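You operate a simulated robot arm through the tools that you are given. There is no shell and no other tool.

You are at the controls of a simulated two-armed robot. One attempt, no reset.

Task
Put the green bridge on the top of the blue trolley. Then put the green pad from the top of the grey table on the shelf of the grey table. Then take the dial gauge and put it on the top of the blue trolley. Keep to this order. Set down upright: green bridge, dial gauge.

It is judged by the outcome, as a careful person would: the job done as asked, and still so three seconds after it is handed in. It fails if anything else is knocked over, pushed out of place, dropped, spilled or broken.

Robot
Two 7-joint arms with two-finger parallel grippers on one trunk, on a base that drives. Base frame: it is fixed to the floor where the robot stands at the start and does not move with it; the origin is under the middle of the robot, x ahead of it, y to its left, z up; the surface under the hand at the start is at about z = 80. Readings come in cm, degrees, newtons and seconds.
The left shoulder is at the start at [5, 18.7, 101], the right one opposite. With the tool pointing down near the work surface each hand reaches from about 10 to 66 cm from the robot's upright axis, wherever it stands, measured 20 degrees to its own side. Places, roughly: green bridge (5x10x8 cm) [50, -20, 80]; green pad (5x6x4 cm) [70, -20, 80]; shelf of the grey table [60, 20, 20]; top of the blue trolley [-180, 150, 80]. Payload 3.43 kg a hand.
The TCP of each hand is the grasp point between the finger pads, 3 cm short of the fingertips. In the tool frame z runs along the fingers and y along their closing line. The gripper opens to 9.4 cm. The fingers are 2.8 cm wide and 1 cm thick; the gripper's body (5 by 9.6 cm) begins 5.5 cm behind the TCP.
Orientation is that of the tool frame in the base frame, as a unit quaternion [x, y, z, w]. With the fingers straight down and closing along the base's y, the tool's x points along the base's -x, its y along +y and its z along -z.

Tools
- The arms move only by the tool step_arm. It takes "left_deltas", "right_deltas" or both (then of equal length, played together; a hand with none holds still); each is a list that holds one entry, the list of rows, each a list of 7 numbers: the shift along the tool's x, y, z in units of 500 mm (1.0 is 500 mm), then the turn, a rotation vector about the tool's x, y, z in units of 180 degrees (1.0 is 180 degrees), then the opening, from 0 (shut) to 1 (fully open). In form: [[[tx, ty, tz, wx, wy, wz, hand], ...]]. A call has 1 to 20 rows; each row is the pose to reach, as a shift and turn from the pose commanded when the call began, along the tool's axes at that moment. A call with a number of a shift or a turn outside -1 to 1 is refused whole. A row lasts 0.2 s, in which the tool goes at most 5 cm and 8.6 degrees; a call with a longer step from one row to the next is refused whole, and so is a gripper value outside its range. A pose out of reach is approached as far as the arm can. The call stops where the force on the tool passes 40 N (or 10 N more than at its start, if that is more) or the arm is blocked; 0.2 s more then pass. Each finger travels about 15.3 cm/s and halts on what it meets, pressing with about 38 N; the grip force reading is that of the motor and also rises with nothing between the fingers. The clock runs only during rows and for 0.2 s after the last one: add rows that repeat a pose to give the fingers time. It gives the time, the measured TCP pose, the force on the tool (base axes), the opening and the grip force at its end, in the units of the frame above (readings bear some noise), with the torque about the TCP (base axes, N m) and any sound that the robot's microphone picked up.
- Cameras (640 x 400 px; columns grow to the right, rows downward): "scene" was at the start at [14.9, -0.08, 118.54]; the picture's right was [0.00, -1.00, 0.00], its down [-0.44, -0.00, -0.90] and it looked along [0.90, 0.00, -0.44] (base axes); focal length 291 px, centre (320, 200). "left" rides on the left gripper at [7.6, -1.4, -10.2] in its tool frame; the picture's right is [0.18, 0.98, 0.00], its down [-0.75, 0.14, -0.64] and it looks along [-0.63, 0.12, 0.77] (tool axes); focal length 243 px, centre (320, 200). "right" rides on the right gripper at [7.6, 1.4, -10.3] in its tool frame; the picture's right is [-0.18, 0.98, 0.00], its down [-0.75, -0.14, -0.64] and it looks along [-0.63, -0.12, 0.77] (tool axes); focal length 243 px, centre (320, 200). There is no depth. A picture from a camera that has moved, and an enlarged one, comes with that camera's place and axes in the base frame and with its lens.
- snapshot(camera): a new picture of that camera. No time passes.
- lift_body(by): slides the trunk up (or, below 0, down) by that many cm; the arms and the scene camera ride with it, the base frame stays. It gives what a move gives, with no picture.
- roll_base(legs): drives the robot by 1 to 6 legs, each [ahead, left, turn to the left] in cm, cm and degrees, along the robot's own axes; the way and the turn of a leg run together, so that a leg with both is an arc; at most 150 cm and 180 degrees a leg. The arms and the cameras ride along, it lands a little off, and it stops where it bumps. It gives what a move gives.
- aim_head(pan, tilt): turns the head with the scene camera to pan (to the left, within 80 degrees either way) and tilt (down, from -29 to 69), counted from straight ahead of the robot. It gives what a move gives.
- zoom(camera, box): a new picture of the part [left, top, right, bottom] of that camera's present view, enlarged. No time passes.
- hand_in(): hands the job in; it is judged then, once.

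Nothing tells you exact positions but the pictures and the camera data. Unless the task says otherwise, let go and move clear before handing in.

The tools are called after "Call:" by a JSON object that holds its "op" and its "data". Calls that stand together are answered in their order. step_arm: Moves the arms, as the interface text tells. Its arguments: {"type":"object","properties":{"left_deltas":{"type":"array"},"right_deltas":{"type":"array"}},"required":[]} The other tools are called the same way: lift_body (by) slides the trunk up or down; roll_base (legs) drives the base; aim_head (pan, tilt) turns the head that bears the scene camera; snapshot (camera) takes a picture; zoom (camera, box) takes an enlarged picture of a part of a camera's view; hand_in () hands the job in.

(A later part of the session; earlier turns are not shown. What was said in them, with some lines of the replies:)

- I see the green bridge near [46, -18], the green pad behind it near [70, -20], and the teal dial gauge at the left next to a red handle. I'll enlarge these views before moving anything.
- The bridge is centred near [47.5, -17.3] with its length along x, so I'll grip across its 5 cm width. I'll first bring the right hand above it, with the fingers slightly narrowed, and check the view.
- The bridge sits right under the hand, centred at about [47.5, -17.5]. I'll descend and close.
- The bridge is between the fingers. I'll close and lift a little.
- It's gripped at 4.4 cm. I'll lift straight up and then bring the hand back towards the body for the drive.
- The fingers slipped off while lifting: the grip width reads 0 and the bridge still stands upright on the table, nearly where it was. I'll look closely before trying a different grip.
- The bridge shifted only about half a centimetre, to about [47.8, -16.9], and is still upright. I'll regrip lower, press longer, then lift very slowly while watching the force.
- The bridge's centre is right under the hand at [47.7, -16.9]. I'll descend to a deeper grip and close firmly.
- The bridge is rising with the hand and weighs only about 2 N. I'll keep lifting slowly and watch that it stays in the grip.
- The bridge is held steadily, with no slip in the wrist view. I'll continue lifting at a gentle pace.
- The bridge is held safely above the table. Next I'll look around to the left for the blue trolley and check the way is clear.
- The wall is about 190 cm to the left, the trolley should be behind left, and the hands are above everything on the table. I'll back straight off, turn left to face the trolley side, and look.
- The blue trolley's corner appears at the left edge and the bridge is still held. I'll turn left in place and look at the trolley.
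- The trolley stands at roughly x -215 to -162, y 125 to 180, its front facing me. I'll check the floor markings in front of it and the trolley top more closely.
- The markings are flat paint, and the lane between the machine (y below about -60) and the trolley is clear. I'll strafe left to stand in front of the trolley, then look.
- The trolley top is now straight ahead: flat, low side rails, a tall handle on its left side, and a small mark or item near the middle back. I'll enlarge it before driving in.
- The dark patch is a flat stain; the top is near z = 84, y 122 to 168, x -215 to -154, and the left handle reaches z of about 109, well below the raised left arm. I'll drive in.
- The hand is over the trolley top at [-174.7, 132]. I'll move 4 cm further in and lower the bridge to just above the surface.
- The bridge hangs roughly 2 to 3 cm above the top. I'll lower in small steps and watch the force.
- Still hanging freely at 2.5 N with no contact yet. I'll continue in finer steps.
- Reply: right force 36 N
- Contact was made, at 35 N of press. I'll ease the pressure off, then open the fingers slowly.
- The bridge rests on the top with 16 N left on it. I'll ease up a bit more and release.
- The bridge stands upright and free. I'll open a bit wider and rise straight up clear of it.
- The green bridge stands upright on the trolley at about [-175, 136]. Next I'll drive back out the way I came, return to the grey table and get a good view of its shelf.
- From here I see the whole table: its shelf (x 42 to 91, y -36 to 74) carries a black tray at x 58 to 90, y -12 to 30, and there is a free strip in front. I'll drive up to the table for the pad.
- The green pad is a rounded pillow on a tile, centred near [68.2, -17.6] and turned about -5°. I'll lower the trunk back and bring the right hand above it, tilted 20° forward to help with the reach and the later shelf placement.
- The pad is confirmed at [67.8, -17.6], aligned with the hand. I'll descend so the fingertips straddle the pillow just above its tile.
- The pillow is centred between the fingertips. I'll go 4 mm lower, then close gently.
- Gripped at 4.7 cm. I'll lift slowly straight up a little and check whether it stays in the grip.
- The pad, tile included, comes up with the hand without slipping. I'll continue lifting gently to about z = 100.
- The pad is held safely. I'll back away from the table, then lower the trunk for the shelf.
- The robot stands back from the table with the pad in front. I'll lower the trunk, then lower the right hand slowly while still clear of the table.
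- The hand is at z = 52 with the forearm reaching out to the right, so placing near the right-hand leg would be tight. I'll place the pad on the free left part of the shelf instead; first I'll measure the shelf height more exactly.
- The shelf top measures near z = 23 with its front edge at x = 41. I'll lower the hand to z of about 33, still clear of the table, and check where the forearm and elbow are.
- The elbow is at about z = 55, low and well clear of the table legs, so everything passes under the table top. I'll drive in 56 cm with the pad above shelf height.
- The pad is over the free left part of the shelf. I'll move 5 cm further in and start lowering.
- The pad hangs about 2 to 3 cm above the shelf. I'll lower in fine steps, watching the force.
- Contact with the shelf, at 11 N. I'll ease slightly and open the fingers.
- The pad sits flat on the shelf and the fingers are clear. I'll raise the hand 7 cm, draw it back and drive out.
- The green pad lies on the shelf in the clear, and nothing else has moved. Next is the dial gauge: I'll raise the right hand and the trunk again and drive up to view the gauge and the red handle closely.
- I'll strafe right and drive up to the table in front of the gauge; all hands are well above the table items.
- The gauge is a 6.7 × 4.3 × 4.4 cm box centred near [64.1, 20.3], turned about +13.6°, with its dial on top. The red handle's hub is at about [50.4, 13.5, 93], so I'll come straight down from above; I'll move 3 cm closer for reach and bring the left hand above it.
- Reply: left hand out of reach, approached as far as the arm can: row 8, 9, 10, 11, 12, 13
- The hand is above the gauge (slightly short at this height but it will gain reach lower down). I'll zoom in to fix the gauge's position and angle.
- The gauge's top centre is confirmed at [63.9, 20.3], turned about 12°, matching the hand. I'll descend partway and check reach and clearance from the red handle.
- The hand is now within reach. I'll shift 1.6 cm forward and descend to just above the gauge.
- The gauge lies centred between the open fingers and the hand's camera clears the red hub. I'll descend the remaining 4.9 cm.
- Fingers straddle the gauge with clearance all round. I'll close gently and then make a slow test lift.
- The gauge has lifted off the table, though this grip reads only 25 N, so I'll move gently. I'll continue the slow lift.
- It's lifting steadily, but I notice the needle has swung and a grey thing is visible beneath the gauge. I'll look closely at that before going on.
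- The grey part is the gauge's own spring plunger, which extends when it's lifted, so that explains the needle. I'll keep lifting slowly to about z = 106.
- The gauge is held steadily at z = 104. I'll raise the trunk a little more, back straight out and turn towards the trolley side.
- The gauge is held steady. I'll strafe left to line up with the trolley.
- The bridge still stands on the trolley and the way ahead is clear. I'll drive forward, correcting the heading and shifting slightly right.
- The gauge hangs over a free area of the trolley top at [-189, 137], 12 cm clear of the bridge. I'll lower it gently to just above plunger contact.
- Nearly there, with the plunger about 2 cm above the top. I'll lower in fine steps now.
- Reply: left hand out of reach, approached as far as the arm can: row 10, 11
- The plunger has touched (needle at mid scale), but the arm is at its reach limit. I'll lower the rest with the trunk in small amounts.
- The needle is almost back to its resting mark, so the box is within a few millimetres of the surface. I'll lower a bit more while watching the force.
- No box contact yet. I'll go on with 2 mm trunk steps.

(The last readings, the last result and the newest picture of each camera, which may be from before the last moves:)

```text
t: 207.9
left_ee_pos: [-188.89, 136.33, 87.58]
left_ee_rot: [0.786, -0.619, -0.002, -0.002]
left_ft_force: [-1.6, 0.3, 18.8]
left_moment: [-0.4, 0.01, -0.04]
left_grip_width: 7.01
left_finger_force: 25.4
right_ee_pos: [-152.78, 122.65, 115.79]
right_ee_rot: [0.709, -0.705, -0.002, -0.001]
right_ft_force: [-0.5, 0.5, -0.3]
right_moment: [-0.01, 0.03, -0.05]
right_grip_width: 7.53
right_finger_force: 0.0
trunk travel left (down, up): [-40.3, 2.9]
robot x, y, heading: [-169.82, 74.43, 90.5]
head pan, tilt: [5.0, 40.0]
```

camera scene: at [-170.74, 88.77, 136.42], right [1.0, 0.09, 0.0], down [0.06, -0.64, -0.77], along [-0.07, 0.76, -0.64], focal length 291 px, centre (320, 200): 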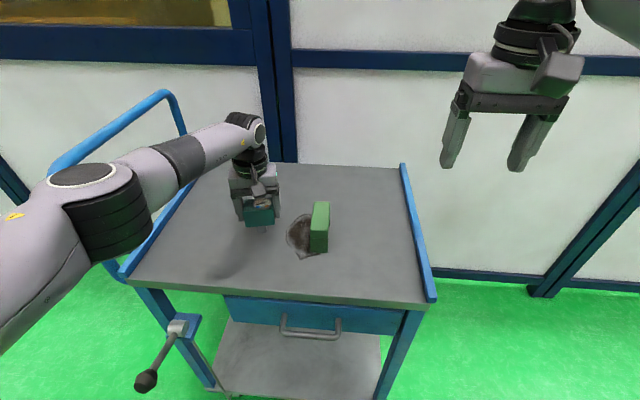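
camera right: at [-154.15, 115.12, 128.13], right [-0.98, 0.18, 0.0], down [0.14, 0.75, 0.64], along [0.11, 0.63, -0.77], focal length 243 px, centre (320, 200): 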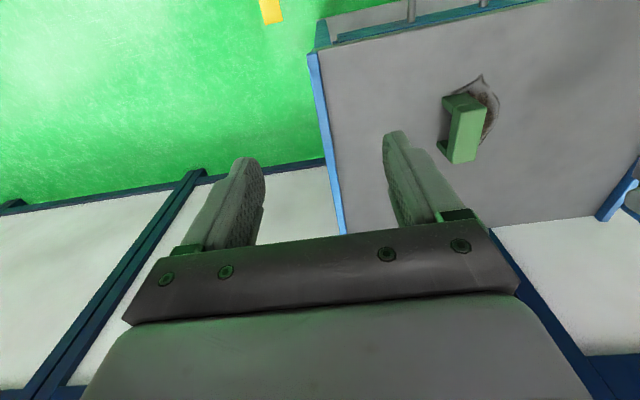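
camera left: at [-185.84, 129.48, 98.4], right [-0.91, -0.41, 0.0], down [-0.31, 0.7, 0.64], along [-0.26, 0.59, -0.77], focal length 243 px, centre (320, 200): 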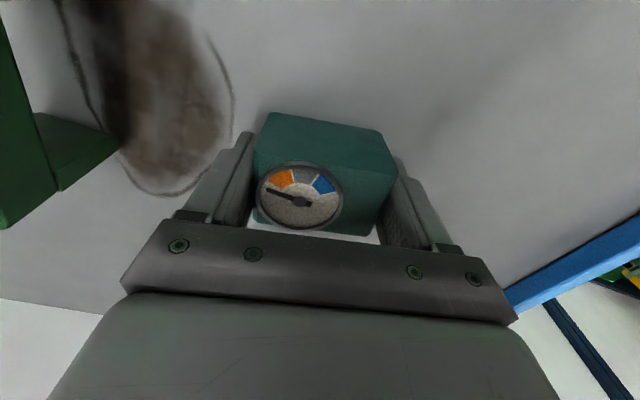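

The box is down, at 19 N. I'll ease off slightly and then open the fingers slowly.

Call:
{"op": "lift_body", "data": {"by": 0.15}}

Call:
{"op": "step_arm", "data": {"left_deltas": [[[0, 0, 0, 0, 0, 0, 0.5], [0, 0, 0, 0, 0, 0, 0.7], [0, 0, 0, 0, 0, 0, 0.76], [0, 0, 0, 0, 0, 0, 0.8], [0, 0, 0, 0, 0, 0, 0.86], [0, 0, 0, 0, 0, 0, 0.93], [0, 0, 0, 0, 0, 0, 1.0], [0, 0, 0, 0, 0, 0, 1.0]]]}}

Call:
{"op": "snapshot", "data": {"camera": "left"}}

Call:
{"op": "zoom", "data": {"camera": "scene", "box": [190, 130, 350, 270]}}

```text
t: 208.4
left_ee_pos: [-188.96, 136.44, 87.61]
left_ee_rot: [0.785, -0.62, -0.001, -0.001]
left_ft_force: [-0.2, 4.1, 14.7]
left_moment: [-0.21, -0.02, -0.01]
left_grip_width: 6.99
left_finger_force: 24.9
right_ee_pos: [-152.85, 122.52, 115.94]
right_ee_rot: [0.709, -0.705, -0.001, -0.001]
right_ft_force: [1.0, 0.4, 0.4]
right_moment: [-0.03, -0.02, 0.0]
right_grip_width: 7.52
right_finger_force: 0.1
trunk travel left (down, up): [-40.4, 2.7]
robot x, y, heading: [-169.63, 74.42, 90.5]
head pan, tilt: [5.0, 40.0]
```

```text
t: 210.2
left_ee_pos: [-188.99, 136.32, 87.47]
left_ee_rot: [0.785, -0.619, 0.0, -0.001]
left_ft_force: [-0.4, 0.2, 0.1]
left_moment: [0.0, -0.03, 0.02]
left_grip_width: 9.39
left_finger_force: 0.1
right_ee_pos: [-152.84, 122.78, 115.84]
right_ee_rot: [0.709, -0.705, 0.0, -0.001]
right_ft_force: [0.6, -0.3, -0.6]
right_moment: [-0.03, 0.01, -0.03]
right_grip_width: 7.51
right_finger_force: 0.0
trunk travel left (down, up): [-40.4, 2.7]
robot x, y, heading: [-169.6, 74.81, 90.5]
head pan, tilt: [5.0, 40.0]
```

```text
taken
camera left: at [-185.84, 129.47, 97.87], right [-0.91, -0.41, 0.0], down [-0.31, 0.7, 0.64], along [-0.26, 0.59, -0.77], focal length 243 px, centre (320, 200)
```

left: 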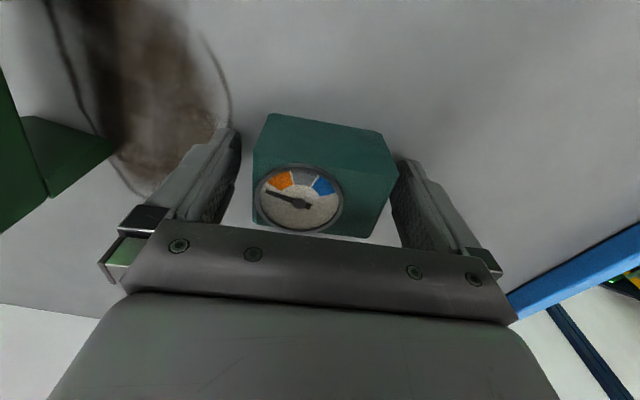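

```text
2.86 times, centred on (270, 200) of scene
camera zoom: at [-170.74, 88.75, 134.38], right [1.0, 0.09, 0.0], down [0.06, -0.64, -0.77], along [-0.07, 0.76, -0.64], focal length 832 px, centre (463, 200)
```

zoom: 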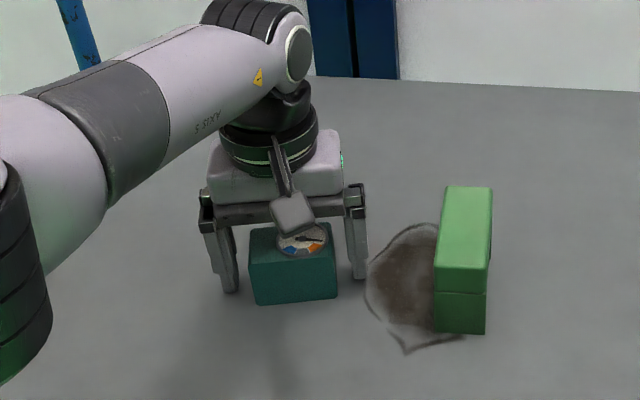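

The gauge stands upright on its own with its needle at the resting mark. I'll rise straight up, slowly at first, clear of it.

Call:
{"op": "step_arm", "data": {"left_deltas": [[[0, 0, -0.01, 0, 0, 0, 1.0], [0, 0, -0.025, 0, 0, 0, 1.0], [0, 0, -0.045, 0, 0, 0, 1.0], [0, 0, -0.07, 0, 0, 0, 1.0], [0, 0, -0.1, 0, 0, 0, 1.0], [0, 0, -0.14, 0, 0, 0, 1.0], [0, 0, -0.19, 0, 0, 0, 1.0], [0, 0, -0.24, 0, 0, 0, 1.0], [0, 0, -0.3, 0, 0, 0, 1.0], [0, 0, -0.36, 0, 0, 0, 1.0], [0, 0, -0.42, 0, 0, 0, 1.0]]]}}

Call:
{"op": "snapshot", "data": {"camera": "scene"}}

Call:
{"op": "snapshot", "data": {"camera": "left"}}

```text
t: 212.6
left_ee_pos: [-188.87, 136.23, 108.43]
left_ee_rot: [0.785, -0.619, 0.0, 0.0]
left_ft_force: [0.6, 0.1, -0.5]
left_moment: [-0.01, -0.03, 0.0]
left_grip_width: 9.4
left_finger_force: 0.0
right_ee_pos: [-152.88, 122.59, 115.77]
right_ee_rot: [0.708, -0.706, -0.002, 0.0]
right_ft_force: [-0.1, 0.7, -0.2]
right_moment: [-0.01, 0.01, -0.02]
right_grip_width: 7.52
right_finger_force: 0.1
trunk travel left (down, up): [-40.4, 2.7]
robot x, y, heading: [-170.04, 74.28, 90.2]
head pan, tilt: [5.0, 40.0]
```

```text
taken
camera scene: at [-170.71, 88.72, 134.38], right [1.0, 0.09, 0.0], down [0.06, -0.64, -0.77], along [-0.07, 0.76, -0.64], focal length 291 px, centre (320, 200)
```

scene: 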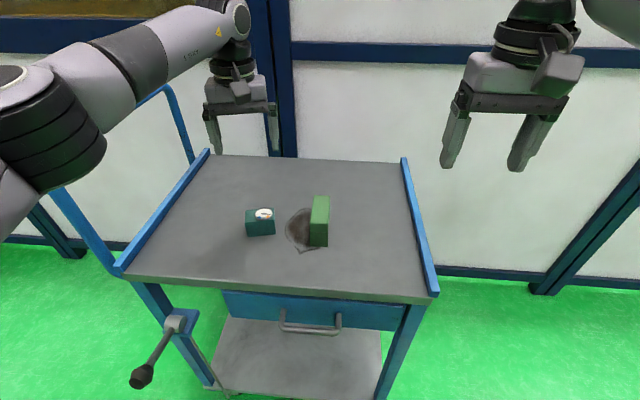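

```text
taken
camera left: at [-185.75, 129.32, 118.86], right [-0.91, -0.41, 0.0], down [-0.31, 0.7, 0.64], along [-0.26, 0.59, -0.77], focal length 243 px, centre (320, 200)
```

left: 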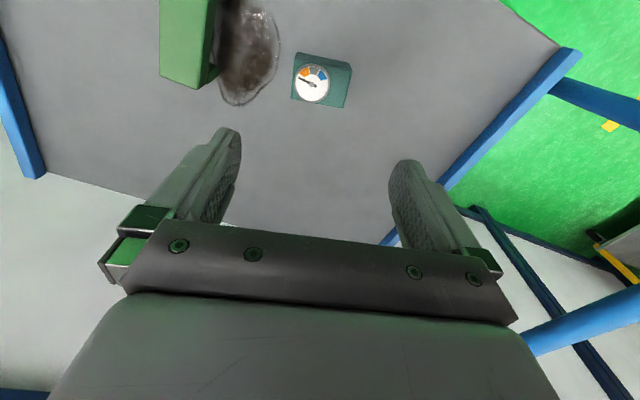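

Both the bridge and the gauge stand upright on the trolley. I'll back off and take a close look at the trolley top and then the table.

Call:
{"op": "roll_base", "data": {"legs": [[-60, 0, 0]]}}

Call:
{"op": "aim_head", "data": {"pan": 8, "tilt": 27}}

Call:
{"op": "zoom", "data": {"camera": "scene", "box": [220, 120, 420, 250]}}

Call:
{"op": "aim_head", "data": {"pan": -78, "tilt": 15}}

Call:
{"op": "snapshot", "data": {"camera": "scene"}}

```text
t: 215.9
left_ee_pos: [-188.46, 77.66, 108.52]
left_ee_rot: [0.784, -0.621, 0.0, 0.0]
left_ft_force: [-0.8, 0.7, 0.0]
left_moment: [0.03, 0.0, -0.01]
left_grip_width: 9.39
left_finger_force: 0.0
right_ee_pos: [-152.5, 63.79, 115.95]
right_ee_rot: [0.707, -0.707, 0.0, -0.001]
right_ft_force: [-0.8, -0.1, 0.0]
right_moment: [-0.01, 0.01, 0.01]
right_grip_width: 7.53
right_finger_force: 0.0
trunk travel left (down, up): [-40.4, 2.7]
robot x, y, heading: [-169.72, 15.71, 89.9]
head pan, tilt: [5.0, 40.0]
```

```text
t: 216.7
left_ee_pos: [-188.39, 77.6, 108.33]
left_ee_rot: [0.784, -0.62, 0.0, 0.0]
left_ft_force: [0.4, 0.3, 0.1]
left_moment: [0.02, -0.03, 0.0]
left_grip_width: 9.39
left_finger_force: 0.1
right_ee_pos: [-152.47, 63.9, 115.99]
right_ee_rot: [0.707, -0.707, 0.0, -0.001]
right_ft_force: [0.4, -0.2, -0.6]
right_moment: [0.02, -0.01, -0.04]
right_grip_width: 7.52
right_finger_force: 0.0
trunk travel left (down, up): [-40.4, 2.7]
robot x, y, heading: [-169.47, 15.57, 90.0]
head pan, tilt: [8.0, 27.0]
```

```text
3.08 times, centred on (320, 185) of scene
camera zoom: at [-171.04, 30.59, 136.38], right [0.99, 0.14, 0.0], down [0.06, -0.45, -0.89], along [-0.12, 0.88, -0.45], focal length 896 px, centre (320, 246)
```

zoom: 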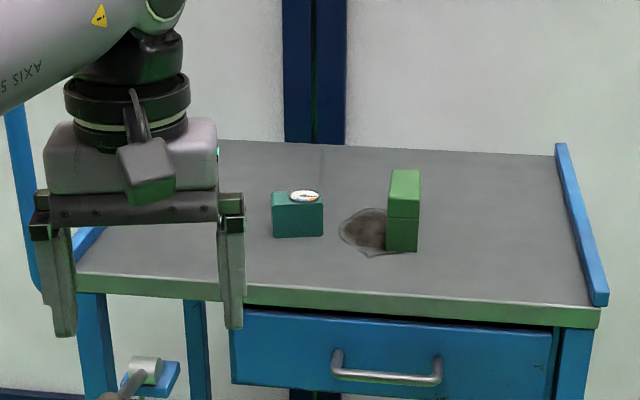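

```text
t: 218.3
left_ee_pos: [-188.45, 77.77, 108.41]
left_ee_rot: [0.784, -0.62, -0.001, 0.0]
left_ft_force: [0.0, -0.4, -0.2]
left_moment: [-0.04, -0.02, -0.02]
left_grip_width: 9.4
left_finger_force: 0.0
right_ee_pos: [-152.51, 63.86, 115.86]
right_ee_rot: [0.707, -0.707, -0.001, -0.001]
right_ft_force: [0.1, -0.5, -0.2]
right_moment: [-0.01, 0.02, 0.0]
right_grip_width: 7.51
right_finger_force: 0.0
trunk travel left (down, up): [-40.4, 2.7]
robot x, y, heading: [-169.86, 16.1, 90.3]
head pan, tilt: [-78.0, 15.0]
```

```text
taken
camera scene: at [-160.63, 23.48, 138.33], right [0.21, -0.98, 0.0], down [-0.25, -0.05, -0.97], along [0.94, 0.2, -0.26], focal length 291 px, centre (320, 200)
```

scene: 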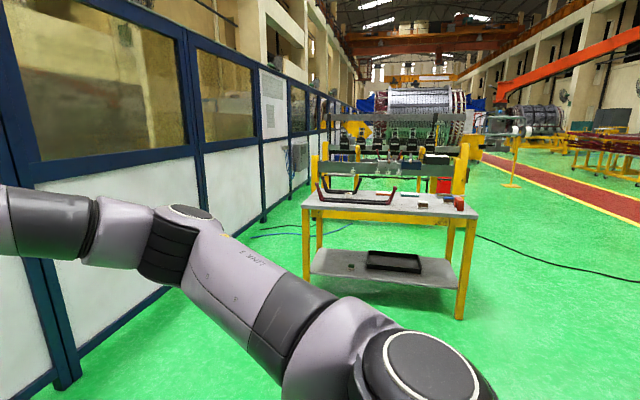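

The bridge and the dial gauge stand upright on the trolley top. The green pad lies on the table's shelf, the other table items are in place, and both hands are empty and clear, so I'll hand in.

Call:
{"op": "hand_in", "data": {}}

```text
The job is handed in.
```

The job is done and handed in, in the order you asked:

1. **Green bridge:** it stands upright on the top of the blue trolley. My first grip slipped and nudged it about half a centimetre on the table. It stayed upright, and the second grip held. One edge of the bridge now sits over a dark stain that was already on the trolley top.
2. **Green pad:** it lies flat on the shelf of the grey table, on the free part to the left of the black tray.
3. **Dial gauge:** it stands upright on the top of the blue trolley, about 14 cm from the bridge, with its needle back at its resting mark.

In my last pictures nothing else had been knocked over or pushed out of place. Both hands were empty and clear when I handed in.
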